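You operate a simulated robot arm through the tools that you are given. There is no shell and no other tool.

Carry out the task below with a simulated robot arm. There is one attempt and no reset: what you move stays moved.

JOB
Crimp the silver cell and put it back in the tray.
Fine: slide home before the switch goes down, switch up before the slide comes out.

Only the result counts: the job must be done as asked and must still hold three seconds after the hand-in. Knocking over, shifting, dropping, spilling or breaking anything else fails it.

ROBOT AND FRAMES
A 7-joint arm with a two-finger gripper on a trunk, on a base that drives. Base frame: it is fixed to the floor where the robot stands at the start and does not move with it; the origin is under the middle of the robot, x ahead of it, y to its left, z up. Readings come in mm, degrees, newtons and seconds.
With the tool pointing down near the work surface it reaches from about 280 to 780 mm from the robot's upright axis, wherever it stands. Its first joint turns from -166.0 to 166.0 degrees. Places, roughly: blue cell, gold cell, green cell, silver cell [250, 3500, 750]; green ram switch [100, 3700, 800]; grey die [0, 3800, 1000]; press slide [0, 3800, 1000]. Payload 2.45 kg.
Tool frame: the origin (TCP) lies between the finger pads and is the grasp point; the fingertips stand 27 mm ahead of it; z points along the fingers, y is the line along which they close. Largest opening 80 mm; the body of the gripper starts 54 mm behind the TCP.
Orientation is that of the tool frame in the base frame, as a unit quaternion [w, x, y, z]. With the fingers straight down and closing along the base's y, the tool's x points along the base's -x, its y along +y and its z along -z.

CONTROLS
- The arm moves only by the tool jog_arm. Its argument "series" is a list of rows, each a list of 3 entries, a list of its own where there are three numbers: the shift along the base's x, y, z in m, then the turn, a rotation vector about the base's x, y, z in degrees, then the opening, from 0 (shut) to 1 (fully open). In form: [[[x, y, z], [wx, wy, wz], claw], ...]. A call has 1 to 20 rows; each row shifts and turns the commanded pose from where the row before left it. Rows are played at 5 a second. More than 50 mm and 8.6 degrees between two rows, or a gripper value outside its range, and nothing of the call is played. A pose out of reach is approached as far as the arm can. The call stops where the force on the tool passes 90 N (or 10 N more than at its start, if that is more) or the arm is blocked; 0.2 s more then pass. The fingers move at their own pace (about 153 mm/s each) and stop on an object; they squeeze with about 32 N. The grip force told is the motor's: it shows also when the fingers shut on nothing. Time passes only in rows, and 0.2 s behind the last, so rows that do not move let the fingers close. It gives the time, the measured TCP pose, the force on the tool (base axes), the opening and the grip force at its end, in the units of the frame above (readings bear some noise), with the torque about the TCP (base axes, N m) and any sound that the robot's microphone picked up.
- Cameras (640 x 400 px; columns grow to the right, rows downward): "scene" is now at [64, 126.5, 1633.9]; the picture's right is [-0.15, -0.99, 0.00], its down [-0.63, 0.09, -0.77] and it looks along [0.76, -0.11, -0.64] (base axes); focal length 261 px, centre (320, 200). "wrist" rides on the gripper at [63, 12, -79] in the tool frame; the picture's right is [-0.19, 0.98, 0.00], its down [-0.72, -0.14, -0.68] and it looks along [-0.67, -0.13, 0.73] (tool axes); focal length 226 px, centre (320, 200). There is no depth. A picture from a camera that has moved, and an enlarged one, comes with that camera's place and axes in the base frame and with its lens.
- capture(camera): a new picture of that camera. It takes no simulated time.
- move_column(by): slides the trunk up (or, below 0, down) by that many mm; the arm and the scene camera ride with it, the base frame stays. It gives what a move gives, with no picture.
- drive_base(legs): drives the robot by 1 to 6 legs, each [ahead, turn to the left] in mm and degrees, along the robot's own axes; the way and the turn of a leg run together, so that a leg with both is an arc; at most 1500 mm and 180 degrees a leg. The arm and the cameras ride along, it lands a little off, and it stops where it bumps. It gives what a move gives.
- turn_head(pan, tilt): turns the head with the scene camera to pan (to the left, within 120 degrees either way) and tilt (down, from -29 to 69), counted from straight ahead of the robot. It gives what a move gives.
- inspect(camera, box): a new picture of the part [left, top, right, bottom] of that camera's present view, enlarged. It takes no simulated time.
- hand_in(): hands the job in; it is judged then, once.

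Places have to be worked out from the pictures, the camera data and where the tool is seen. Open the gripper and draw the arm clear of the work before you hand the job in, unless the task says otherwise.

The tools are called after "Emit:" as name(argument=value, ...) on one line, values as JSON. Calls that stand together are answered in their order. jog_arm: Moves the arm, as the interface text tells. Its arguments: {"type":"object","properties":{"series":{"type":"array","items":{"type":"array"}}},"required":["series"]} The other tools are called the same way: move_column (by) slides the trunk up or down; drive_base (legs) drives the base; turn_head (pan, tilt) turns the head that bears the scene camera; capture (camera) takes a picture; inspect (camera, box) takes an enlarged picture of a part of a camera's view; hand_in () hands the job in.

At the start:

```text
time: 0.0
position: [574.7, 138.2, 1025.0]
tool_rot: [0.0, 0.0, 1.0, 0.0]
contact_force: [1.0, -0.4, -0.4]
ft_torque: [-0.01, 0.01, -0.01]
gripper_width: 80.1
gripper_force: 0.0
trunk travel left (down, up): [-250.0, 290.0]
robot x, y, heading: [-0.1, -0.0, 0.2]
head pan, tilt: [-8.5, 39.7]
```

scene: 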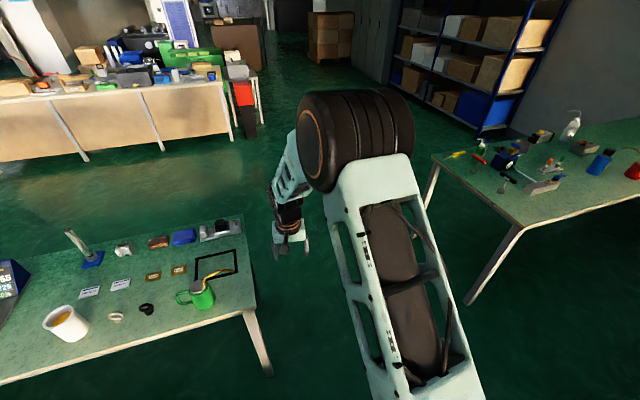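
wrist: 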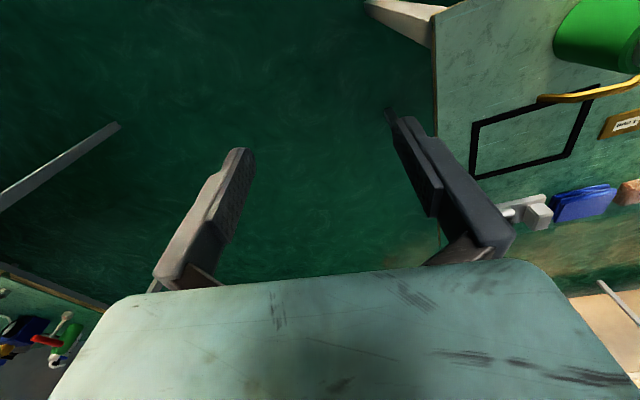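

The start pictures show a table at left, one at right and a bench far ahead; the press should be about 3.8 m to the left. I turn the head left to look there.

Emit:
turn_head(pan=85, tilt=20)

Emit:
capture(camera="scene")

```text
time: 1.7
position: [574.8, 138.5, 1026.7]
tool_rot: [-0.001, 0.0, 1.0, 0.0]
contact_force: [-0.8, 0.7, 0.5]
ft_torque: [0.0, 0.01, 0.0]
gripper_width: 79.8
gripper_force: 0.1
trunk travel left (down, up): [-250.0, 290.0]
robot x, y, heading: [2.8, -0.8, -0.3]
head pan, tilt: [85.0, 20.0]
```

```text
taken
camera scene: at [-12.1, 231.9, 1664.9], right [1.0, -0.09, 0.0], down [-0.03, -0.34, -0.94], along [0.08, 0.94, -0.34], focal length 261 px, centre (320, 200)
```

scene: 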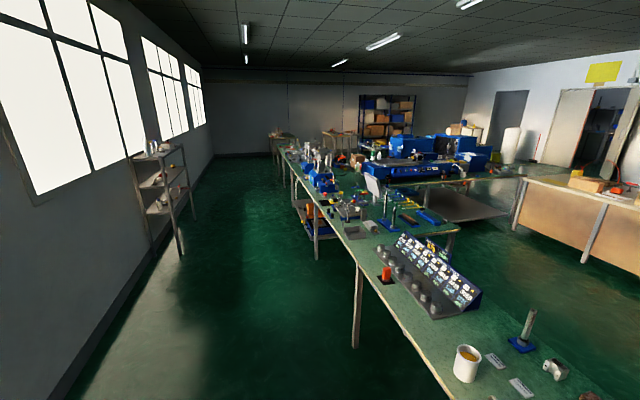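

The press area should fall near pixel (300,157). I enlarge that part.

Emit:
inspect(camera="scene", box=[240, 120, 400, 220])

Emit:
inspect(camera="scene", box=[280, 180, 520, 330])

```text
4.00 times, centred on (320, 170) of scene
camera zoom: at [-12.1, 231.9, 1664.9], right [1.0, -0.09, 0.0], down [-0.03, -0.34, -0.94], along [0.08, 0.94, -0.34], focal length 1045 px, centre (320, 320)
```

zoom: 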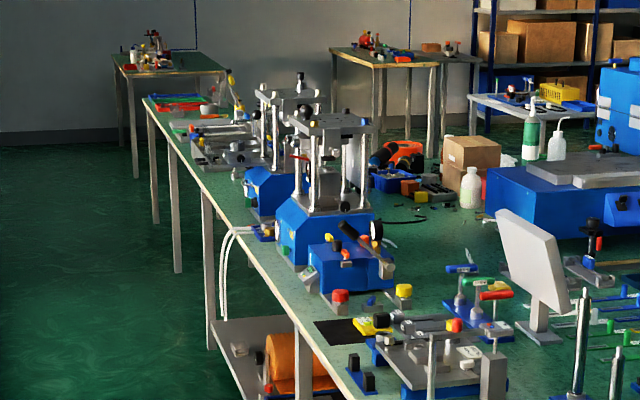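

```text
2.67 times, centred on (400, 255) of scene
camera zoom: at [-12.1, 231.9, 1664.9], right [1.0, -0.09, 0.0], down [-0.03, -0.34, -0.94], along [0.08, 0.94, -0.34], focal length 696 px, centre (107, 53)
```

zoom: 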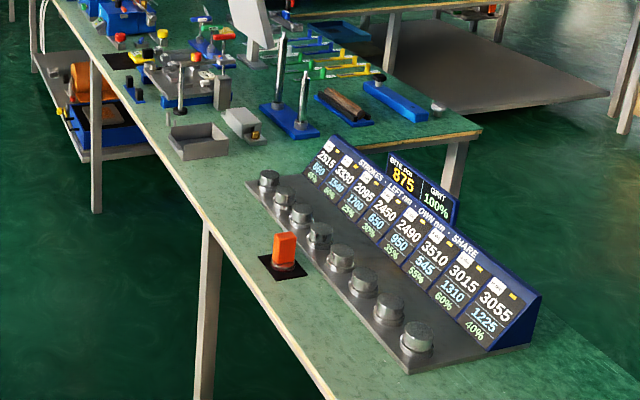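

The bench line runs along about (-0.18, 0.98), with the presses some 3.4–4.1 m off, and its aisle is free on the window side. I first tuck the arm in before driving.

Emit:
jog_arm(series=[[[-0.04, -0.02, 0.02], [0, 0, 0], 1], [[-0.04, -0.02, 0.02], [0, 0, 0], 1], [[-0.04, -0.02, 0.02], [0, 0, 0], 1], [[-0.04, -0.02, 0.02], [0, 0, 0], 1], [[-0.04, -0.02, 0.02], [0, 0, 0], 1]])

```text
time: 2.9
position: [373.6, 37.9, 1127.2]
tool_rot: [0.0, 0.0, 1.0, 0.001]
contact_force: [-0.1, 0.0, 0.1]
ft_torque: [-0.02, -0.01, 0.01]
gripper_width: 79.9
gripper_force: 0.0
trunk travel left (down, up): [-250.0, 290.0]
robot x, y, heading: [0.8, 1.0, 0.1]
head pan, tilt: [85.0, 20.0]
```

The arm is tucked at about 370 mm ahead. I turn left about 98° and drive along the aisle roughly 2.4 m first.

Emit:
drive_base(legs=[[0, 98], [1200, 0], [1200, 0]])

Emit:
turn_head(pan=-15, tilt=25)

Emit:
capture(camera="scene")

```text
time: 18.8
position: [-460.9, 2717.2, 1127.1]
tool_rot: [0.0, 0.761, -0.649, 0.0]
contact_force: [-0.6, 0.7, -0.1]
ft_torque: [-0.02, 0.0, -0.01]
gripper_width: 80.1
gripper_force: 0.0
trunk travel left (down, up): [-250.0, 290.0]
robot x, y, heading: [-363.4, 2355.1, 99.2]
head pan, tilt: [85.0, 20.0]
```

```text
time: 20.6
position: [-461.2, 2715.6, 1125.7]
tool_rot: [0.0, 0.761, -0.649, 0.0]
contact_force: [-0.6, 0.1, -0.2]
ft_torque: [0.0, 0.0, -0.03]
gripper_width: 79.9
gripper_force: 0.0
trunk travel left (down, up): [-250.0, 290.0]
robot x, y, heading: [-362.7, 2354.8, 99.1]
head pan, tilt: [-15.0, 25.0]
```

```text
taken
camera scene: at [-537.3, 2394.8, 1659.4], right [0.92, 0.4, 0.0], down [0.16, -0.36, -0.92], along [-0.37, 0.84, -0.4], focal length 261 px, centre (320, 200)
```

scene: 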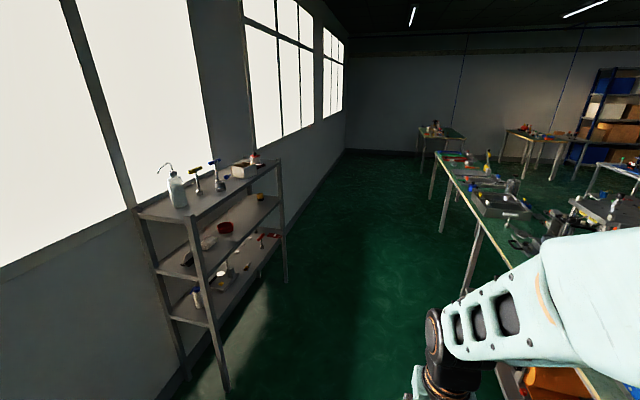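

The head seems to be still on its way (the view is left of what was asked). I let a little time pass and look again.

Emit:
turn_head(pan=-40, tilt=25)

Emit:
capture(camera="scene")

```text
time: 21.5
position: [-462.2, 2716.3, 1126.0]
tool_rot: [0.001, 0.761, -0.649, 0.0]
contact_force: [0.7, -0.4, 0.6]
ft_torque: [-0.02, -0.01, -0.04]
gripper_width: 79.9
gripper_force: 0.1
trunk travel left (down, up): [-250.0, 290.0]
robot x, y, heading: [-360.9, 2352.9, 99.1]
head pan, tilt: [-40.0, 25.0]
```

```text
taken
camera scene: at [-537.3, 2394.7, 1658.9], right [0.92, 0.4, 0.0], down [0.16, -0.37, -0.92], along [-0.37, 0.84, -0.4], focal length 261 px, centre (320, 200)
```

scene: 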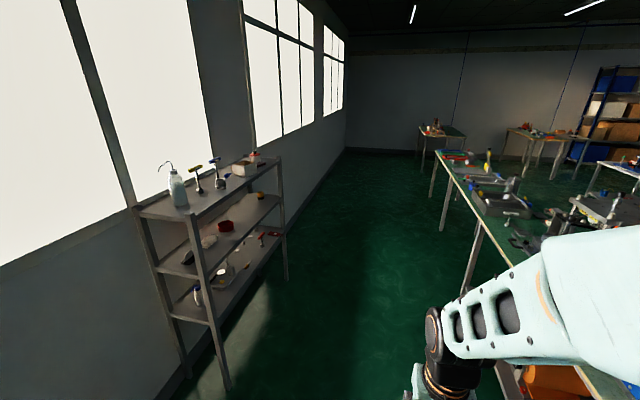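

The head is hindered by the raised elbow on its right, so I set it back to about 20°, drive 1.15 m further, and turn to face the bench, where the head can look left freely.

Emit:
turn_head(pan=20, tilt=25)

Emit:
drive_base(legs=[[1100, 0], [0, -89]])

Emit:
turn_head(pan=20, tilt=35)

Emit:
capture(camera="scene")

Emit:
capture(camera="wrist")

```text
time: 22.8
position: [-462.2, 2715.5, 1127.7]
tool_rot: [0.0, 0.761, -0.649, 0.0]
contact_force: [-0.1, 0.1, 0.0]
ft_torque: [0.03, -0.01, 0.03]
gripper_width: 80.0
gripper_force: 0.1
trunk travel left (down, up): [-250.0, 290.0]
robot x, y, heading: [-365.0, 2350.0, 99.0]
head pan, tilt: [20.0, 25.0]
```

```text
time: 32.3
position: [-176.3, 3543.2, 1126.7]
tool_rot: [0.0, -0.086, 0.996, 0.0]
contact_force: [-0.8, -0.5, -0.3]
ft_torque: [0.0, 0.02, 0.0]
gripper_width: 80.4
gripper_force: 0.1
trunk travel left (down, up): [-250.0, 290.0]
robot x, y, heading: [-536.3, 3442.1, 10.0]
head pan, tilt: [20.0, 25.0]
```

```text
time: 33.0
position: [-177.1, 3543.9, 1126.5]
tool_rot: [0.0, -0.086, 0.996, -0.001]
contact_force: [1.1, -0.4, -1.1]
ft_torque: [0.01, -0.01, 0.01]
gripper_width: 80.1
gripper_force: 0.0
trunk travel left (down, up): [-250.0, 290.0]
robot x, y, heading: [-539.7, 3440.4, 10.1]
head pan, tilt: [20.0, 35.0]
```

```text
taken
camera scene: at [-506.4, 3618.9, 1641.1], right [0.5, -0.87, 0.0], down [-0.5, -0.29, -0.82], along [0.71, 0.41, -0.57], focal length 261 px, centre (320, 200)
```

scene: 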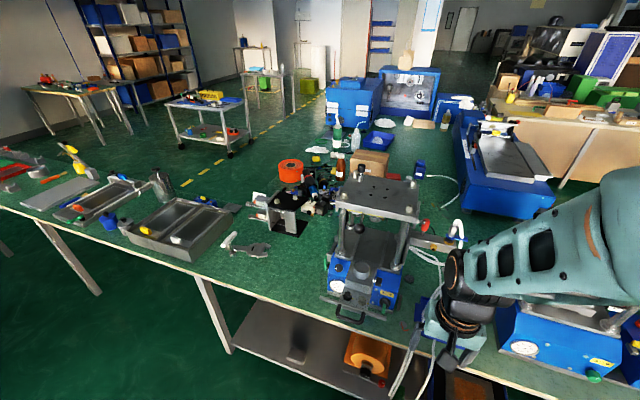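

```text
taken
camera wrist: at [-241.2, 3545.4, 1206.2], right [0.02, 1.0, 0.0], down [0.73, -0.02, 0.68], along [0.68, -0.02, -0.73], focal length 226 px, centre (320, 200)
```

wrist: 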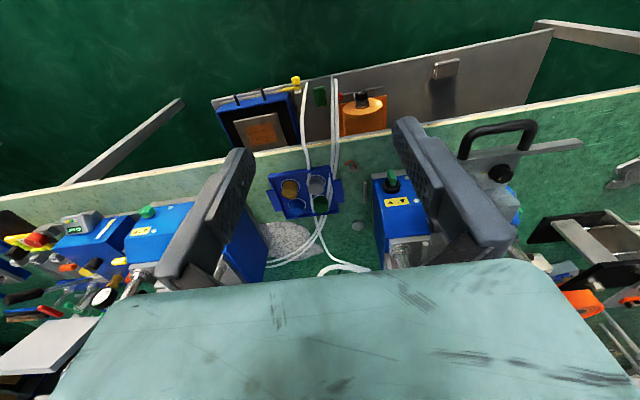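

I see a small blue tray with four round cells between two presses; the left press has a black U-handle slide and a green-topped switch. I enlarge both views.

Emit:
inspect(camera="scene", box=[300, 160, 460, 340])

Emit:
inspect(camera="wrist", box=[240, 120, 400, 270])

Emit:
inspect(camera="wrist", box=[0, 160, 280, 330])

Emit:
inspect(camera="scene", box=[420, 180, 640, 400])

```text
2.22 times, centred on (380, 250) of scene
camera zoom: at [-506.4, 3618.9, 1641.1], right [0.5, -0.87, 0.0], down [-0.5, -0.29, -0.82], along [0.71, 0.41, -0.57], focal length 580 px, centre (187, 89)
```

zoom: 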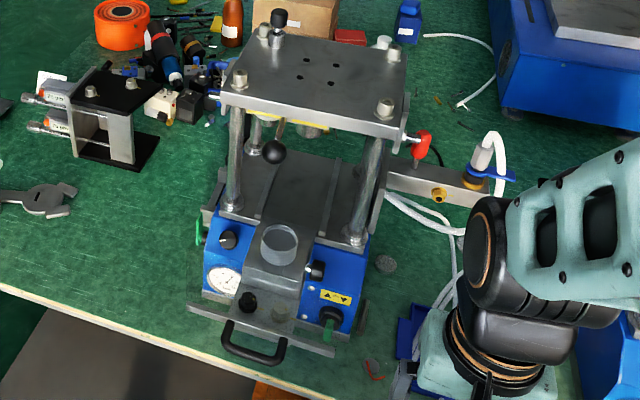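

```text
2.67 times, centred on (320, 195) of wrist
camera zoom: at [-241.2, 3545.4, 1206.2], right [0.02, 1.0, 0.0], down [0.73, -0.02, 0.68], along [0.68, -0.02, -0.73], focal length 603 px, centre (320, 213)
```

zoom: 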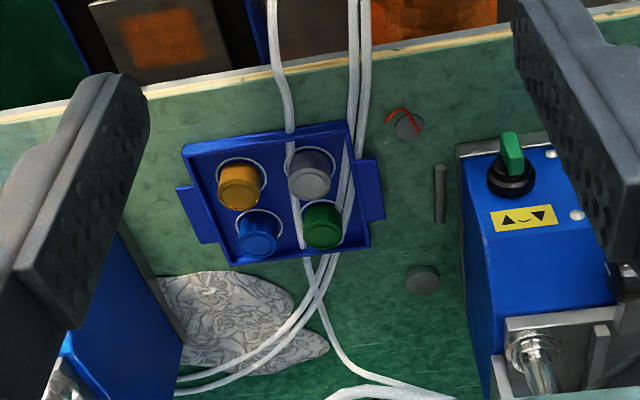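

```text
2.29 times, centred on (140, 245) of wrist
camera zoom: at [-241.2, 3545.4, 1206.2], right [0.02, 1.0, 0.0], down [0.73, -0.02, 0.68], along [0.68, -0.02, -0.73], focal length 517 px, centre (731, 97)
```

zoom: 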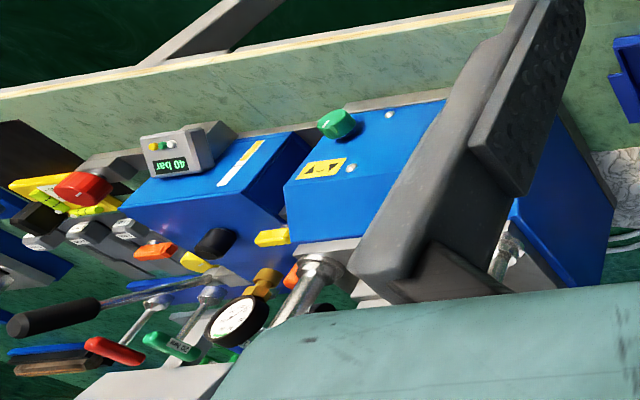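

```text
1.82 times, centred on (530, 290) of scene
camera zoom: at [-506.4, 3618.9, 1641.1], right [0.5, -0.87, 0.0], down [-0.5, -0.29, -0.82], along [0.71, 0.41, -0.57], focal length 475 px, centre (-62, 36)
```

zoom: 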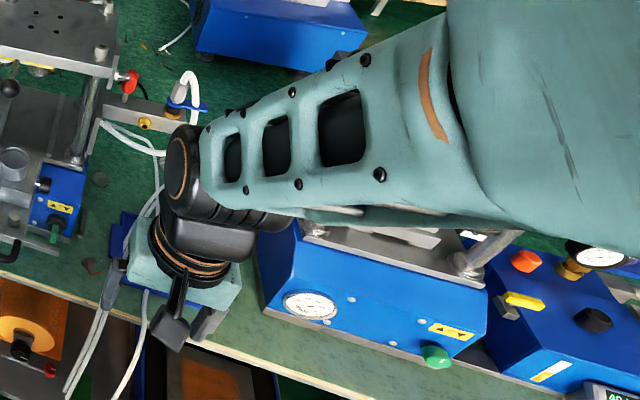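

The left press matches the given places: its nest (die) is at about (50, 3785, ~970) on a pulled-out slide with a U-handle, its green switch at about (67, 3690, 818); the tray is at about (163, 3493, 760). I drive 100 mm ahead so all are well in reach.

Emit:
drive_base(legs=[[100, 0]])

Emit:
capture(camera="wrist")

Emit:
capture(camera="scene")

```text
time: 34.2
position: [-78.7, 3561.2, 1126.5]
tool_rot: [-0.001, -0.086, 0.996, 0.0]
contact_force: [-0.1, 0.3, -0.5]
ft_torque: [-0.01, 0.02, 0.02]
gripper_width: 80.1
gripper_force: 0.1
trunk travel left (down, up): [-250.0, 290.0]
robot x, y, heading: [-439.7, 3454.4, 10.2]
head pan, tilt: [20.0, 35.0]
```

```text
taken
camera wrist: at [-142.2, 3563.3, 1205.7], right [0.02, 1.0, 0.0], down [0.73, -0.01, 0.68], along [0.68, -0.01, -0.73], focal length 226 px, centre (320, 200)
```

wrist: 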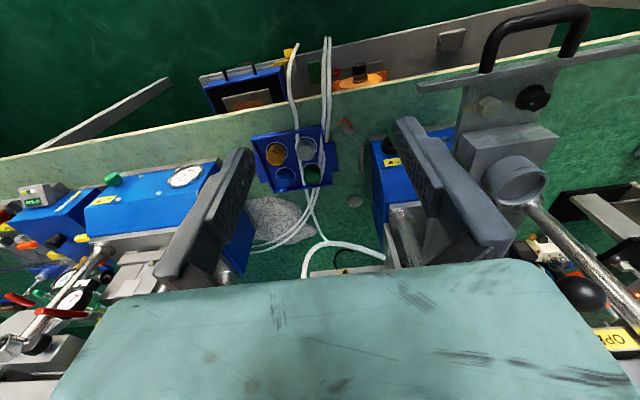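

```text
taken
camera scene: at [-407.1, 3636.4, 1640.9], right [0.5, -0.87, 0.0], down [-0.5, -0.29, -0.82], along [0.71, 0.41, -0.57], focal length 261 px, centre (320, 200)
```

scene: 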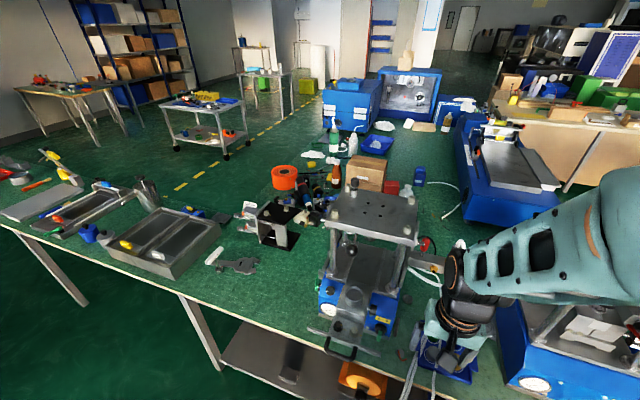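

The nest is near (27, 3772, 1000). I tilt the head down for a sharper look at the press, its slide and switch.

Emit:
turn_head(pan=20, tilt=50)

Emit:
inspect(camera="scene", box=[290, 60, 450, 260])

Emit:
inspect(camera="wrist", box=[230, 90, 390, 220])

Emit:
inspect(camera="wrist", box=[350, 0, 640, 270])

```text
time: 35.0
position: [-77.7, 3561.4, 1127.5]
tool_rot: [0.0, -0.087, 0.996, 0.0]
contact_force: [-0.1, 0.2, 0.0]
ft_torque: [-0.03, 0.0, -0.03]
gripper_width: 80.0
gripper_force: 0.0
trunk travel left (down, up): [-250.0, 290.0]
robot x, y, heading: [-439.4, 3457.9, 9.8]
head pan, tilt: [20.0, 50.0]
```

```text
2.00 times, centred on (370, 160) of scene
camera zoom: at [-418.3, 3630.6, 1619.3], right [0.5, -0.87, 0.0], down [-0.66, -0.38, -0.64], along [0.56, 0.32, -0.77], focal length 522 px, centre (220, 280)
```

zoom: 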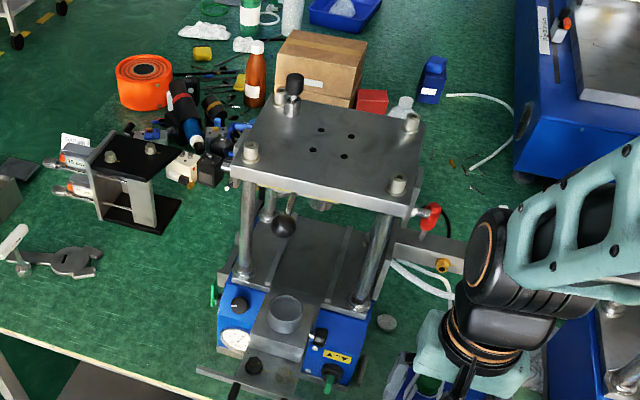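

```text
3.08 times, centred on (310, 155) of wrist
camera zoom: at [-143.4, 3563.1, 1206.1], right [0.02, 1.0, 0.0], down [0.73, -0.01, 0.68], along [0.68, -0.01, -0.73], focal length 696 px, centre (351, 338)
```

zoom: 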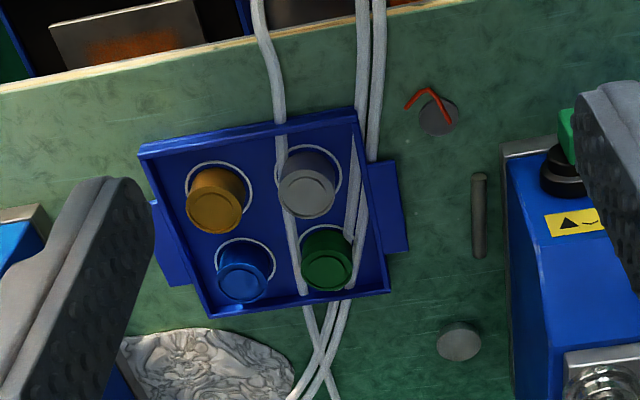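

```text
1.48 times, centred on (495, 135) of wrist
camera zoom: at [-143.4, 3563.1, 1206.1], right [0.02, 1.0, 0.0], down [0.73, -0.01, 0.68], along [0.68, -0.01, -0.73], focal length 335 px, centre (61, 296)
```

zoom: 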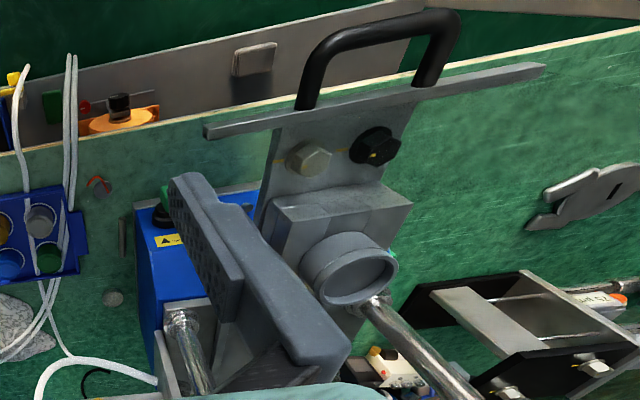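

The silver cell (cylinder, ~40 mm) stands at about (115, 3530) in the tray's robot-side, left-hand socket; its neighbours are gold (right) and green (beyond). I lower the gripper in the gap between the presses for a closer look.

Emit:
jog_arm(series=[[[0.01, -0.009, -0.045], [0, 0, 0], 1], [[0.01, -0.009, -0.045], [0, 0, 0], 1], [[0.01, -0.009, -0.045], [0, 0, 0], 1], [[0.01, -0.009, -0.045], [0, 0, 0], 1]])

Emit:
capture(camera="wrist")

Emit:
capture(camera="scene")

```text
time: 36.0
position: [-37.9, 3526.7, 947.6]
tool_rot: [-0.001, -0.087, 0.996, 0.0]
contact_force: [0.4, -0.4, -0.3]
ft_torque: [-0.02, 0.02, 0.0]
gripper_width: 80.1
gripper_force: 0.0
trunk travel left (down, up): [-250.0, 290.0]
robot x, y, heading: [-438.5, 3457.0, 10.2]
head pan, tilt: [20.0, 50.0]
```

```text
taken
camera wrist: at [-102.2, 3527.8, 1026.6], right [0.02, 1.0, 0.0], down [0.73, -0.01, 0.68], along [0.68, -0.01, -0.73], focal length 226 px, centre (320, 200)
```

wrist: 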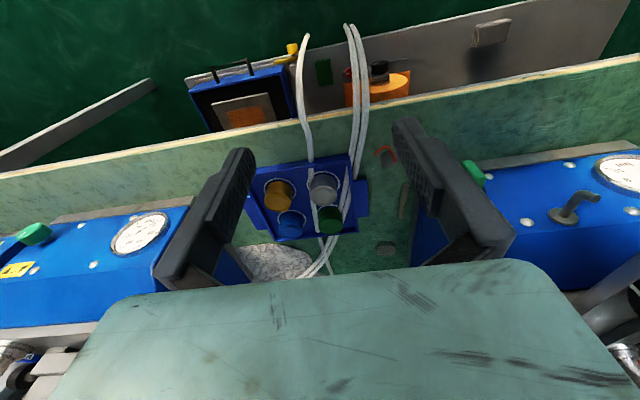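

```text
taken
camera scene: at [-417.5, 3630.6, 1619.2], right [0.5, -0.87, 0.0], down [-0.66, -0.38, -0.64], along [0.56, 0.32, -0.77], focal length 261 px, centre (320, 200)
```

scene: 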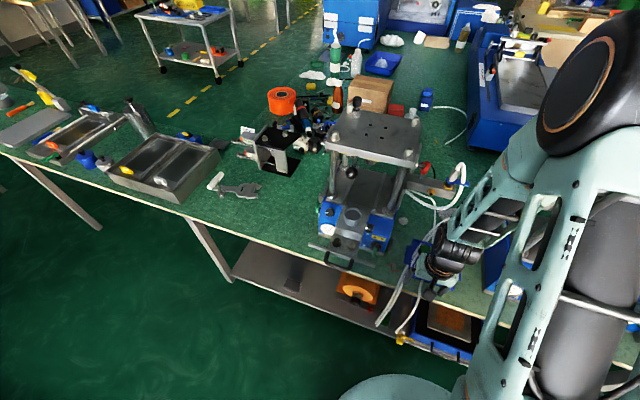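

Now closer. I enlarge the tray and the switch.

Emit:
inspect(camera="wrist", box=[230, 130, 390, 270])

Emit:
inspect(camera="wrist", box=[440, 100, 640, 260])

Emit:
inspect(camera="scene", box=[300, 170, 420, 290])

```text
2.86 times, centred on (310, 200) of wrist
camera zoom: at [-102.2, 3527.8, 1026.6], right [0.02, 1.0, 0.0], down [0.73, -0.01, 0.68], along [0.68, -0.01, -0.73], focal length 646 px, centre (349, 200)
```

zoom: 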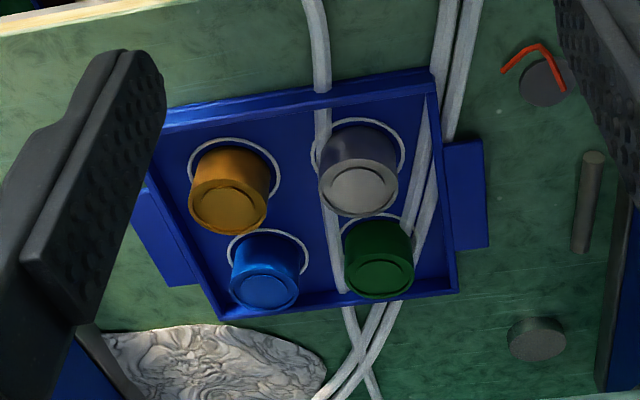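

```text
2.50 times, centred on (540, 180) of wrist
camera zoom: at [-102.2, 3527.8, 1026.6], right [0.02, 1.0, 0.0], down [0.73, -0.01, 0.68], along [0.68, -0.01, -0.73], focal length 565 px, centre (-230, 250)
```

zoom: 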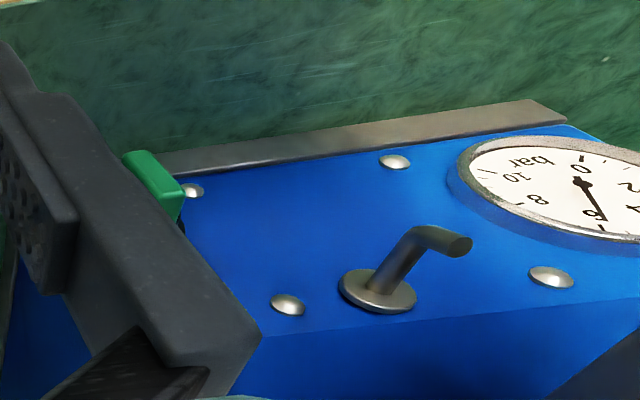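

```text
3.33 times, centred on (360, 230) of scene
camera zoom: at [-417.5, 3630.6, 1619.2], right [0.5, -0.87, 0.0], down [-0.66, -0.38, -0.64], along [0.56, 0.32, -0.77], focal length 871 px, centre (187, 100)
```

zoom: 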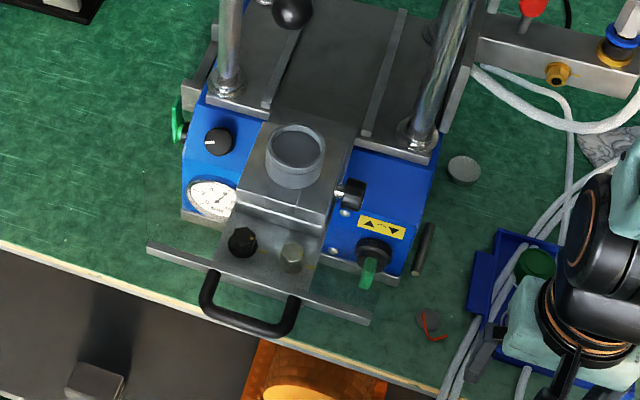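

Triangulating the two wrist views puts the silver cell's top at about (97, 3529, 805), 37 mm across, with its neighbours 59 mm away. I move above it with the fingers partly open (50 mm) and check the alignment.

Emit:
jog_arm(series=[[[0.044, 0.001, -0.022], [0, 0, 0], 0.63], [[0.044, 0.001, -0.022], [0, 0, 0], 0.63], [[0.044, 0.001, -0.022], [0, 0, 0], 0.63]])

Emit:
capture(camera="wrist")

Emit:
inspect(camera="scene", box=[360, 180, 500, 300])

```text
time: 36.8
position: [94.8, 3529.6, 880.5]
tool_rot: [-0.001, -0.087, 0.996, 0.0]
contact_force: [-0.7, -0.1, -0.3]
ft_torque: [-0.02, -0.01, 0.02]
gripper_width: 50.2
gripper_force: 0.0
trunk travel left (down, up): [-250.0, 290.0]
robot x, y, heading: [-442.6, 3457.8, 10.1]
head pan, tilt: [20.0, 50.0]
```

```text
taken
camera wrist: at [30.3, 3530.9, 959.9], right [0.02, 1.0, 0.0], down [0.73, -0.01, 0.68], along [0.68, -0.01, -0.73], focal length 226 px, centre (320, 200)
```

wrist: 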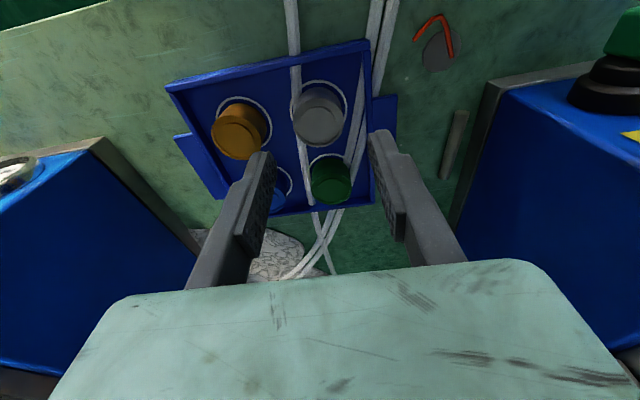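

```text
3.33 times, centred on (430, 240) of scene
camera zoom: at [-417.9, 3630.7, 1619.2], right [0.5, -0.87, 0.0], down [-0.66, -0.38, -0.64], along [0.56, 0.32, -0.77], focal length 871 px, centre (-47, 67)
```

zoom: 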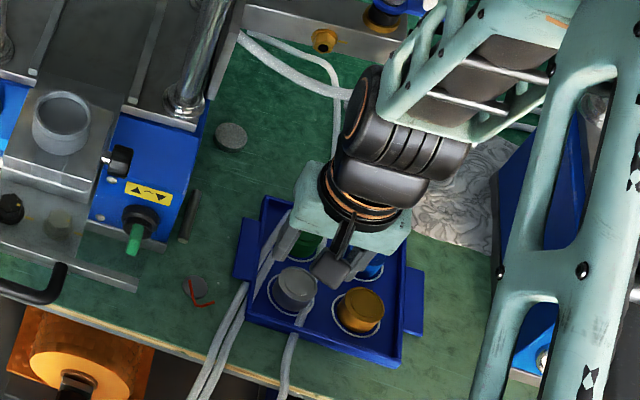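

The new view and the scene camera both agree on (99, 3529, 805) for the silver top. I descend so the fingertips reach about 18 mm below its top, still open, and check before closing.

Emit:
jog_arm(series=[[[0.004, 0, -0.02], [0, 0, 0], 0.63], [[0, 0, -0.02], [0, 0, 0], 0.63], [[0, 0, -0.015], [0, 0, 0], 0.63], [[0, 0, -0.01], [0, 0, 0], 0.63]])

Emit:
capture(camera="wrist")

Emit:
inspect(camera="scene", box=[400, 220, 480, 300])

```text
time: 37.8
position: [98.2, 3527.2, 816.7]
tool_rot: [-0.001, -0.087, 0.996, 0.0]
contact_force: [-0.1, 0.6, 0.8]
ft_torque: [-0.03, -0.02, -0.02]
gripper_width: 50.4
gripper_force: 0.0
trunk travel left (down, up): [-250.0, 290.0]
robot x, y, heading: [-440.7, 3458.8, 9.9]
head pan, tilt: [20.0, 50.0]
```

```text
taken
camera wrist: at [33.2, 3530.3, 895.2], right [0.02, 1.0, 0.0], down [0.73, -0.01, 0.68], along [0.68, -0.01, -0.73], focal length 226 px, centre (320, 200)
```

wrist: 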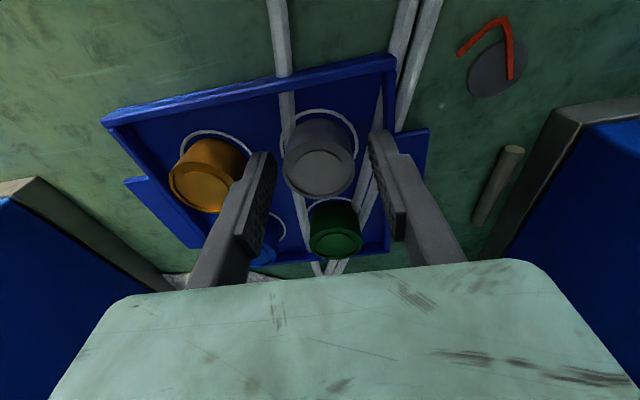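

```text
5.00 times, centred on (440, 260) of scene
camera zoom: at [-418.1, 3630.6, 1619.3], right [0.5, -0.87, 0.0], down [-0.66, -0.38, -0.64], along [0.56, 0.32, -0.77], focal length 1306 px, centre (-280, -100)
```

zoom: 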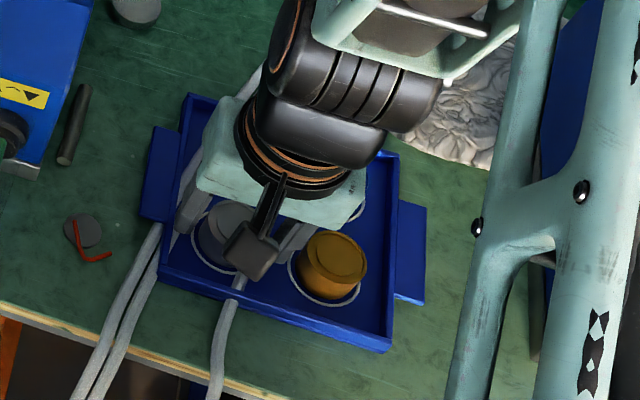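

The cell sits centred between the fingers (both at column 320), with gold clear of the left finger. I lower 3 mm and close on it.

Emit:
jog_arm(series=[[[0.001, 0.001, -0.003], [0, 0, 0], 0.63], [[0, 0, 0], [0, 0, 0], 0.35], [[0, 0, 0], [0, 0, 0], 0.2], [[0, 0, 0], [0, 0, 0], 0.2]])

Emit:
capture(camera="wrist")

```text
time: 38.8
position: [99.0, 3529.7, 812.8]
tool_rot: [0.001, -0.088, 0.996, 0.0]
contact_force: [0.4, 0.6, 0.1]
ft_torque: [0.01, 0.02, -0.03]
gripper_width: 37.0
gripper_force: 31.8
trunk travel left (down, up): [-250.0, 290.0]
robot x, y, heading: [-437.1, 3460.2, 10.1]
head pan, tilt: [20.0, 50.0]
```

```text
taken
camera wrist: at [34.1, 3530.8, 892.3], right [0.02, 1.0, 0.0], down [0.73, -0.01, 0.68], along [0.68, -0.01, -0.73], focal length 226 px, centre (320, 200)
```

wrist: 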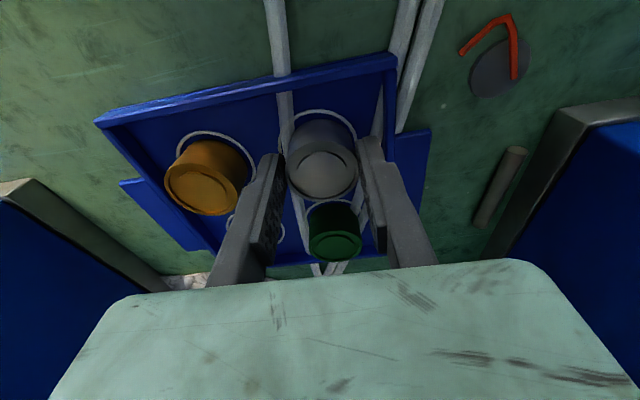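

Held: width 37 mm with 32 N. Grasp place noted as TCP (99, 3529.7, 812.8). I lift the cell straight up, then back towards the robot, to about z 1100.

Emit:
jog_arm(series=[[[0, 0, 0.02], [0, 0, 0], 0.2], [[0, 0, 0.04], [0, 0, 0], 0.2], [[0, 0, 0.04], [0, 0, 0], 0.2], [[-0.02, 0, 0.04], [0, 0, 0], 0.2], [[-0.03, 0, 0.04], [0, 0, 0], 0.2], [[-0.03, 0, 0.04], [0, 0, 0], 0.2], [[-0.03, 0, 0.04], [0, 0, 0], 0.2], [[-0.02, 0, 0.03], [0, 0, 0], 0.2]])

Emit:
capture(camera="wrist")

Emit:
capture(camera="scene")

```text
time: 40.6
position: [-31.7, 3530.1, 1103.0]
tool_rot: [-0.001, -0.087, 0.996, 0.0]
contact_force: [-0.2, -1.0, -1.2]
ft_torque: [0.0, 0.03, 0.01]
gripper_width: 37.0
gripper_force: 32.0
trunk travel left (down, up): [-250.0, 290.0]
robot x, y, heading: [-440.4, 3457.6, 10.2]
head pan, tilt: [20.0, 50.0]
```

```text
taken
camera wrist: at [-96.2, 3531.9, 1183.0], right [0.02, 1.0, 0.0], down [0.73, -0.01, 0.68], along [0.68, -0.01, -0.73], focal length 226 px, centre (320, 200)
```

wrist: 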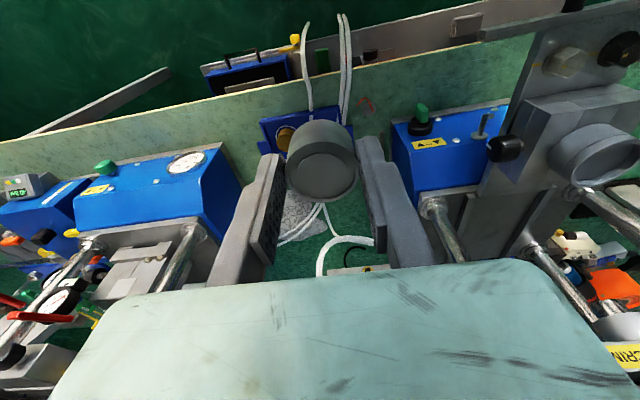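

```text
taken
camera scene: at [-419.1, 3630.5, 1619.3], right [0.5, -0.87, 0.0], down [-0.66, -0.38, -0.64], along [0.56, 0.32, -0.77], focal length 261 px, centre (320, 200)
```

scene: 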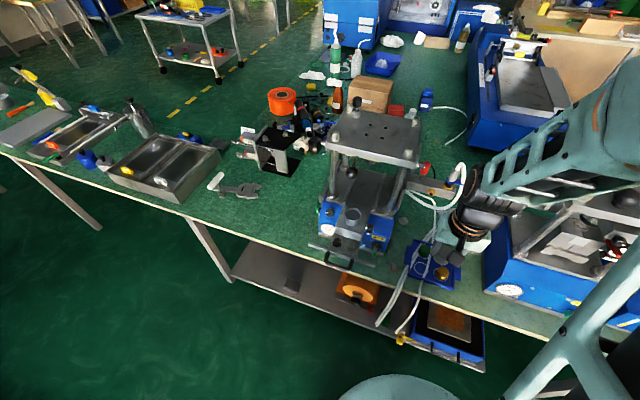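

The cell is held. From here the nest and the switch show well; I enlarge them to refine their places.

Emit:
inspect(camera="wrist", box=[480, 0, 640, 200])

Emit:
inspect(camera="wrist", box=[380, 80, 520, 180])

Emit:
inspect(camera="scene", box=[300, 180, 400, 280])

Emit:
inspect(camera="scene", box=[420, 180, 510, 280])

```text
2.00 times, centred on (560, 100) of wrist
camera zoom: at [-96.2, 3531.9, 1183.0], right [0.02, 1.0, 0.0], down [0.73, -0.01, 0.68], along [0.68, -0.01, -0.73], focal length 452 px, centre (-160, 400)
```

zoom: 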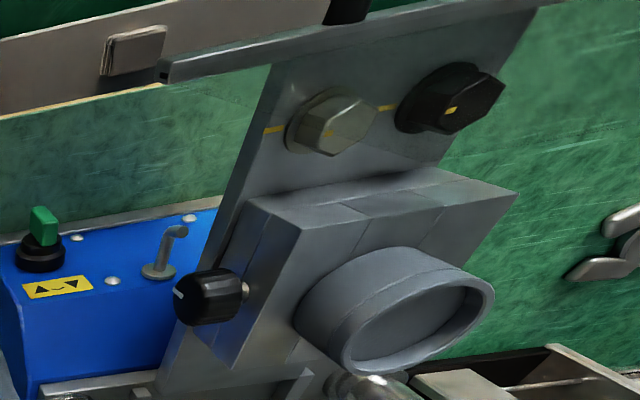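

```text
4.00 times, centred on (450, 130) of wrist
camera zoom: at [-96.2, 3531.9, 1183.0], right [0.02, 1.0, 0.0], down [0.73, -0.01, 0.68], along [0.68, -0.01, -0.73], focal length 904 px, centre (-200, 480)
```

zoom: 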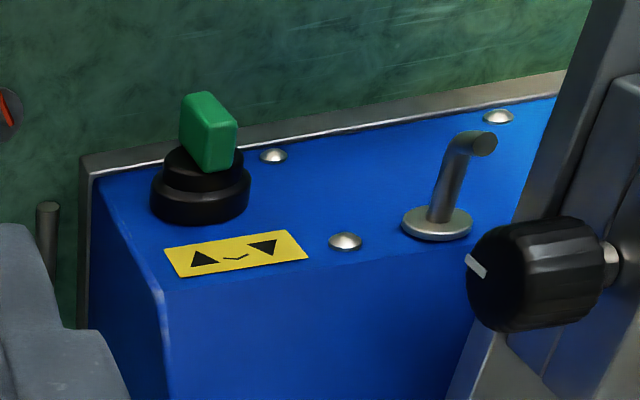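

```text
4.00 times, centred on (350, 230) of scene
camera zoom: at [-419.1, 3630.5, 1619.3], right [0.5, -0.87, 0.0], down [-0.66, -0.38, -0.64], along [0.56, 0.32, -0.77], focal length 1045 px, centre (200, 80)
```

zoom: 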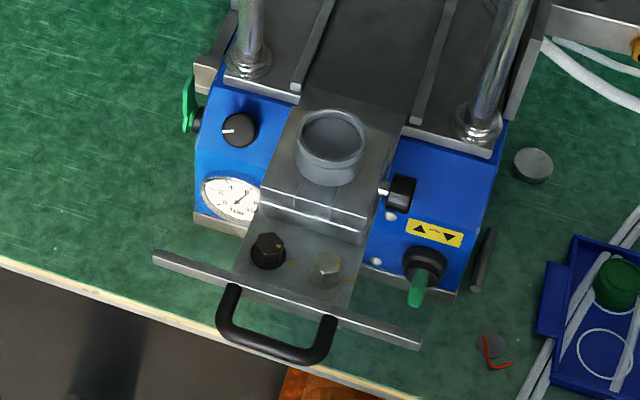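

```text
4.00 times, centred on (465, 230) of scene
camera zoom: at [-419.1, 3630.5, 1619.3], right [0.5, -0.87, 0.0], down [-0.66, -0.38, -0.64], along [0.56, 0.32, -0.77], focal length 1045 px, centre (-260, 80)
```

zoom: 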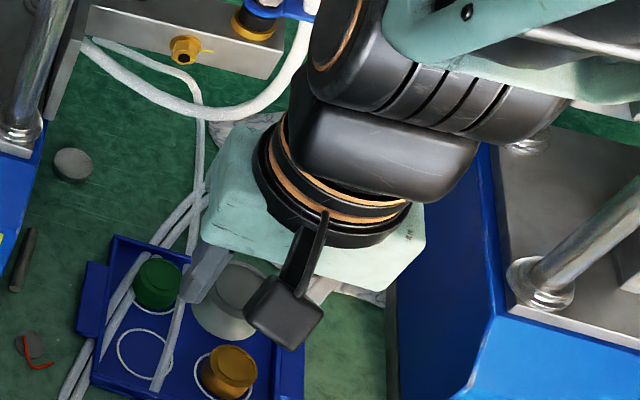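

I check the held cell's height in a tighter view so as to know how far its bottom lies below the TCP.

Emit:
inspect(camera="scene", box=[460, 235, 500, 275])

Emit:
inspect(camera="wrist", box=[240, 80, 400, 240])

Emit:
inspect(camera="scene", box=[320, 195, 380, 235])

```text
10.00 times, centred on (480, 255) of scene
camera zoom: at [-419.1, 3630.5, 1619.3], right [0.5, -0.87, 0.0], down [-0.66, -0.38, -0.64], along [0.56, 0.32, -0.77], focal length 2612 px, centre (-1280, -350)
```

zoom: 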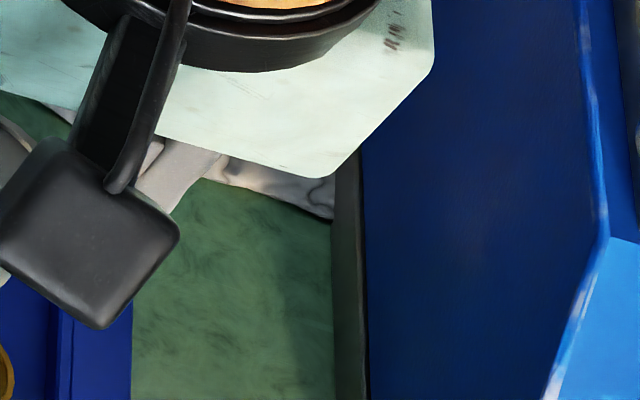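

```text
2.50 times, centred on (320, 160) of wrist
camera zoom: at [-96.2, 3531.9, 1183.0], right [0.02, 1.0, 0.0], down [0.73, -0.01, 0.68], along [0.68, -0.01, -0.73], focal length 565 px, centre (320, 300)
```

zoom: 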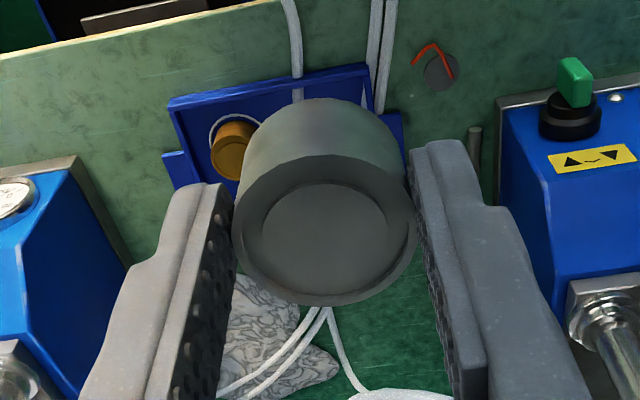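

```text
10.00 times, centred on (350, 215) of scene
camera zoom: at [-419.1, 3630.5, 1619.3], right [0.5, -0.87, 0.0], down [-0.66, -0.38, -0.64], along [0.56, 0.32, -0.77], focal length 2612 px, centre (20, 50)
```

zoom: 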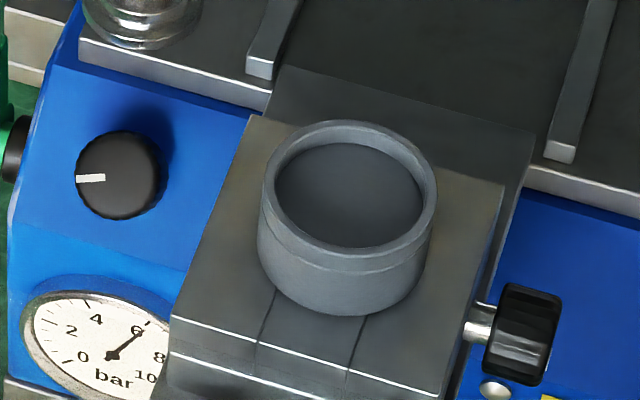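

The cell is about 24 mm tall: bottom 32 mm under the TCP, fingertips 5 mm above its bottom. The nest's recess (about 42 mm wide, 5 mm deep, rim near z 1013) is centred near (20, 3776). I carry the cell sideways, staying in front of the press, to just before the nest.

Emit:
jog_arm(series=[[[0, 0.045, 0.005], [0, 0, 0], 0.2], [[0, 0.045, 0], [0, 0, 0], 0.2], [[0.01, 0.045, 0], [0, 0, 0], 0.2], [[0.01, 0.045, 0], [0, 0, 0], 0.2], [[0.01, 0.045, 0], [0, 0, 0], 0.2]])

Emit:
capture(camera="wrist")

Emit:
capture(camera="scene")

```text
time: 41.8
position: [1.7, 3757.7, 1107.9]
tool_rot: [-0.001, -0.087, 0.996, 0.001]
contact_force: [-0.2, 0.2, -1.2]
ft_torque: [-0.02, -0.01, -0.01]
gripper_width: 36.6
gripper_force: 31.9
trunk travel left (down, up): [-250.0, 290.0]
robot x, y, heading: [-445.1, 3458.5, 10.0]
head pan, tilt: [20.0, 50.0]
```

```text
taken
camera wrist: at [-63.1, 3758.8, 1187.2], right [0.02, 1.0, 0.0], down [0.73, -0.01, 0.68], along [0.68, -0.01, -0.73], focal length 226 px, centre (320, 200)
```

wrist: 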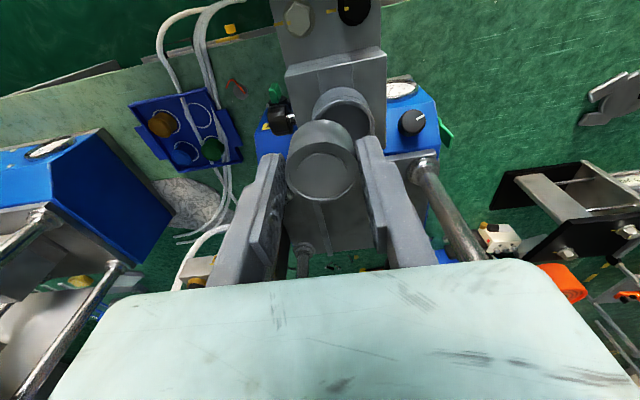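

```text
taken
camera scene: at [-418.0, 3631.5, 1619.1], right [0.5, -0.87, 0.0], down [-0.66, -0.38, -0.64], along [0.56, 0.32, -0.77], focal length 261 px, centre (320, 200)
```

scene: 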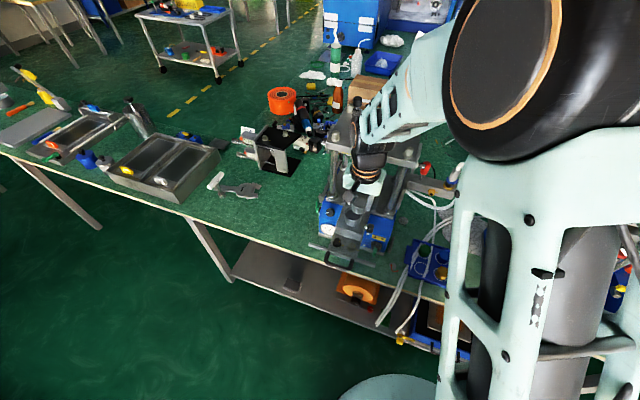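

The cell hangs just before the nest. I enlarge the wrist view for the alignment, and the scene view to check wrist-to-press clearance.

Emit:
inspect(camera="wrist", box=[260, 60, 420, 220])

Emit:
inspect(camera="scene", box=[300, 100, 440, 280])

```text
2.50 times, centred on (340, 140) of wrist
camera zoom: at [-63.1, 3758.8, 1187.2], right [0.02, 1.0, 0.0], down [0.73, -0.01, 0.68], along [0.68, -0.01, -0.73], focal length 565 px, centre (270, 350)
```

zoom: 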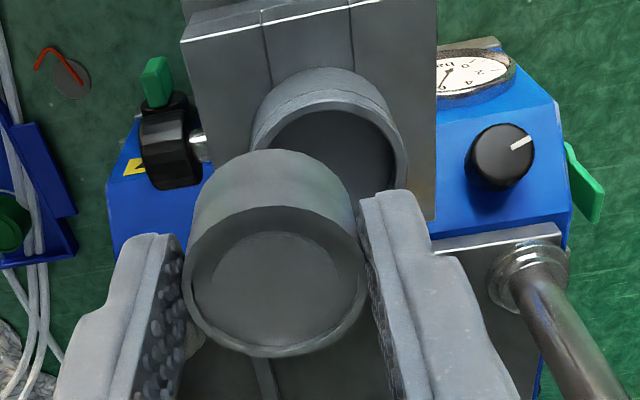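

```text
2.22 times, centred on (370, 190) of scene
camera zoom: at [-418.0, 3631.5, 1619.1], right [0.5, -0.87, 0.0], down [-0.66, -0.38, -0.64], along [0.56, 0.32, -0.77], focal length 580 px, centre (209, 222)
```

zoom: 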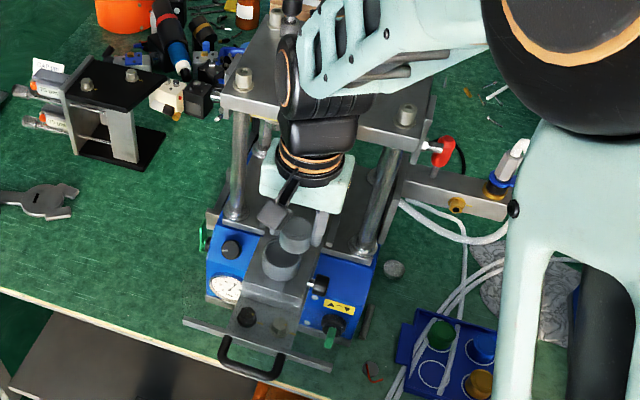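

Both views put the nest's centre at about (22, 3775). I move over it and descend part-way, keeping an eye on the wrist's clearance to the press's top plate.

Emit:
jog_arm(series=[[[0.01, 0.009, 0], [0, 0, 0], 0.2], [[0.01, 0.0085, 0], [0, 0, 0], 0.2], [[0, 0, -0.02], [0, 0, 0], 0.2], [[0, 0, -0.02], [0, 0, 0], 0.2]])

Emit:
inspect(camera="wrist", box=[240, 60, 400, 220])

Emit:
inspect(camera="scene", box=[300, 100, 440, 280])

```text
time: 42.8
position: [19.3, 3772.0, 1066.6]
tool_rot: [0.0, -0.087, 0.996, 0.0]
contact_force: [0.8, 0.4, -0.9]
ft_torque: [-0.04, 0.01, 0.01]
gripper_width: 36.5
gripper_force: 32.6
trunk travel left (down, up): [-250.0, 290.0]
robot x, y, heading: [-438.8, 3459.8, 10.1]
head pan, tilt: [20.0, 50.0]
```

```text
2.50 times, centred on (320, 140) of wrist
camera zoom: at [-45.7, 3773.3, 1146.6], right [0.02, 1.0, 0.0], down [0.73, -0.01, 0.68], along [0.68, -0.01, -0.73], focal length 565 px, centre (320, 350)
```

zoom: 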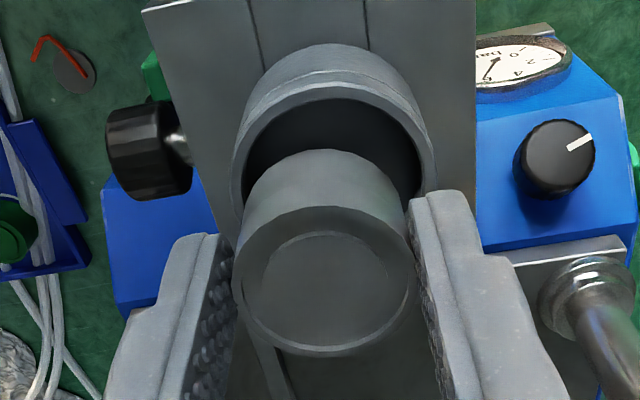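

```text
2.22 times, centred on (370, 190) of scene
camera zoom: at [-418.0, 3631.2, 1619.2], right [0.5, -0.87, 0.0], down [-0.66, -0.38, -0.64], along [0.56, 0.32, -0.77], focal length 580 px, centre (209, 222)
```

zoom: 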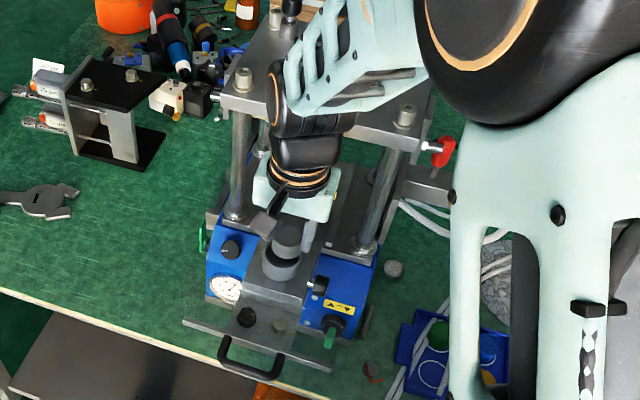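

In the wrist view the nest centre is about 3 mm further ahead and 3 mm to the left of the cell. I correct that and go down 15 mm more.

Emit:
jog_arm(series=[[[0.0035, 0.003, 0], [0, 0, 0], 0.2], [[0, 0, -0.008], [0, 0, 0], 0.2], [[0, 0, -0.006], [0, 0, 0], 0.2], [[0, 0, 0], [0, 0, 0], 0.2]])

Emit:
inspect(camera="wrist", box=[240, 60, 400, 220])

Emit:
inspect(camera="scene", box=[330, 160, 400, 240])

```text
time: 43.8
position: [22.5, 3773.4, 1055.0]
tool_rot: [0.001, -0.087, 0.996, 0.001]
contact_force: [4.0, -0.1, 27.2]
ft_torque: [-0.09, -0.43, 0.07]
gripper_width: 36.7
gripper_force: 32.0
trunk travel left (down, up): [-250.0, 290.0]
robot x, y, heading: [-443.9, 3460.9, 10.1]
head pan, tilt: [20.0, 50.0]
```

```text
2.50 times, centred on (320, 140) of wrist
camera zoom: at [-42.6, 3775.5, 1134.0], right [0.02, 1.0, 0.0], down [0.73, -0.02, 0.68], along [0.68, -0.01, -0.73], focal length 565 px, centre (320, 350)
```

zoom: 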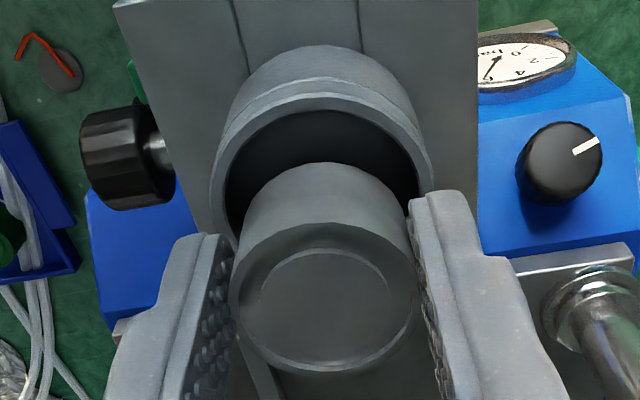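

```text
5.00 times, centred on (365, 200) of scene
camera zoom: at [-419.5, 3629.6, 1619.6], right [0.5, -0.87, 0.0], down [-0.66, -0.38, -0.64], along [0.56, 0.32, -0.77], focal length 1306 px, centre (95, 200)
```

zoom: 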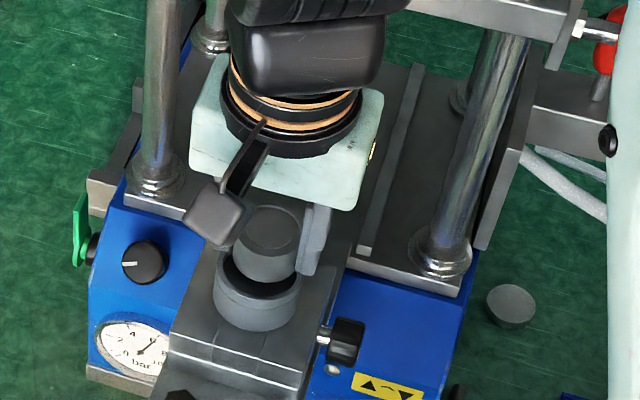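

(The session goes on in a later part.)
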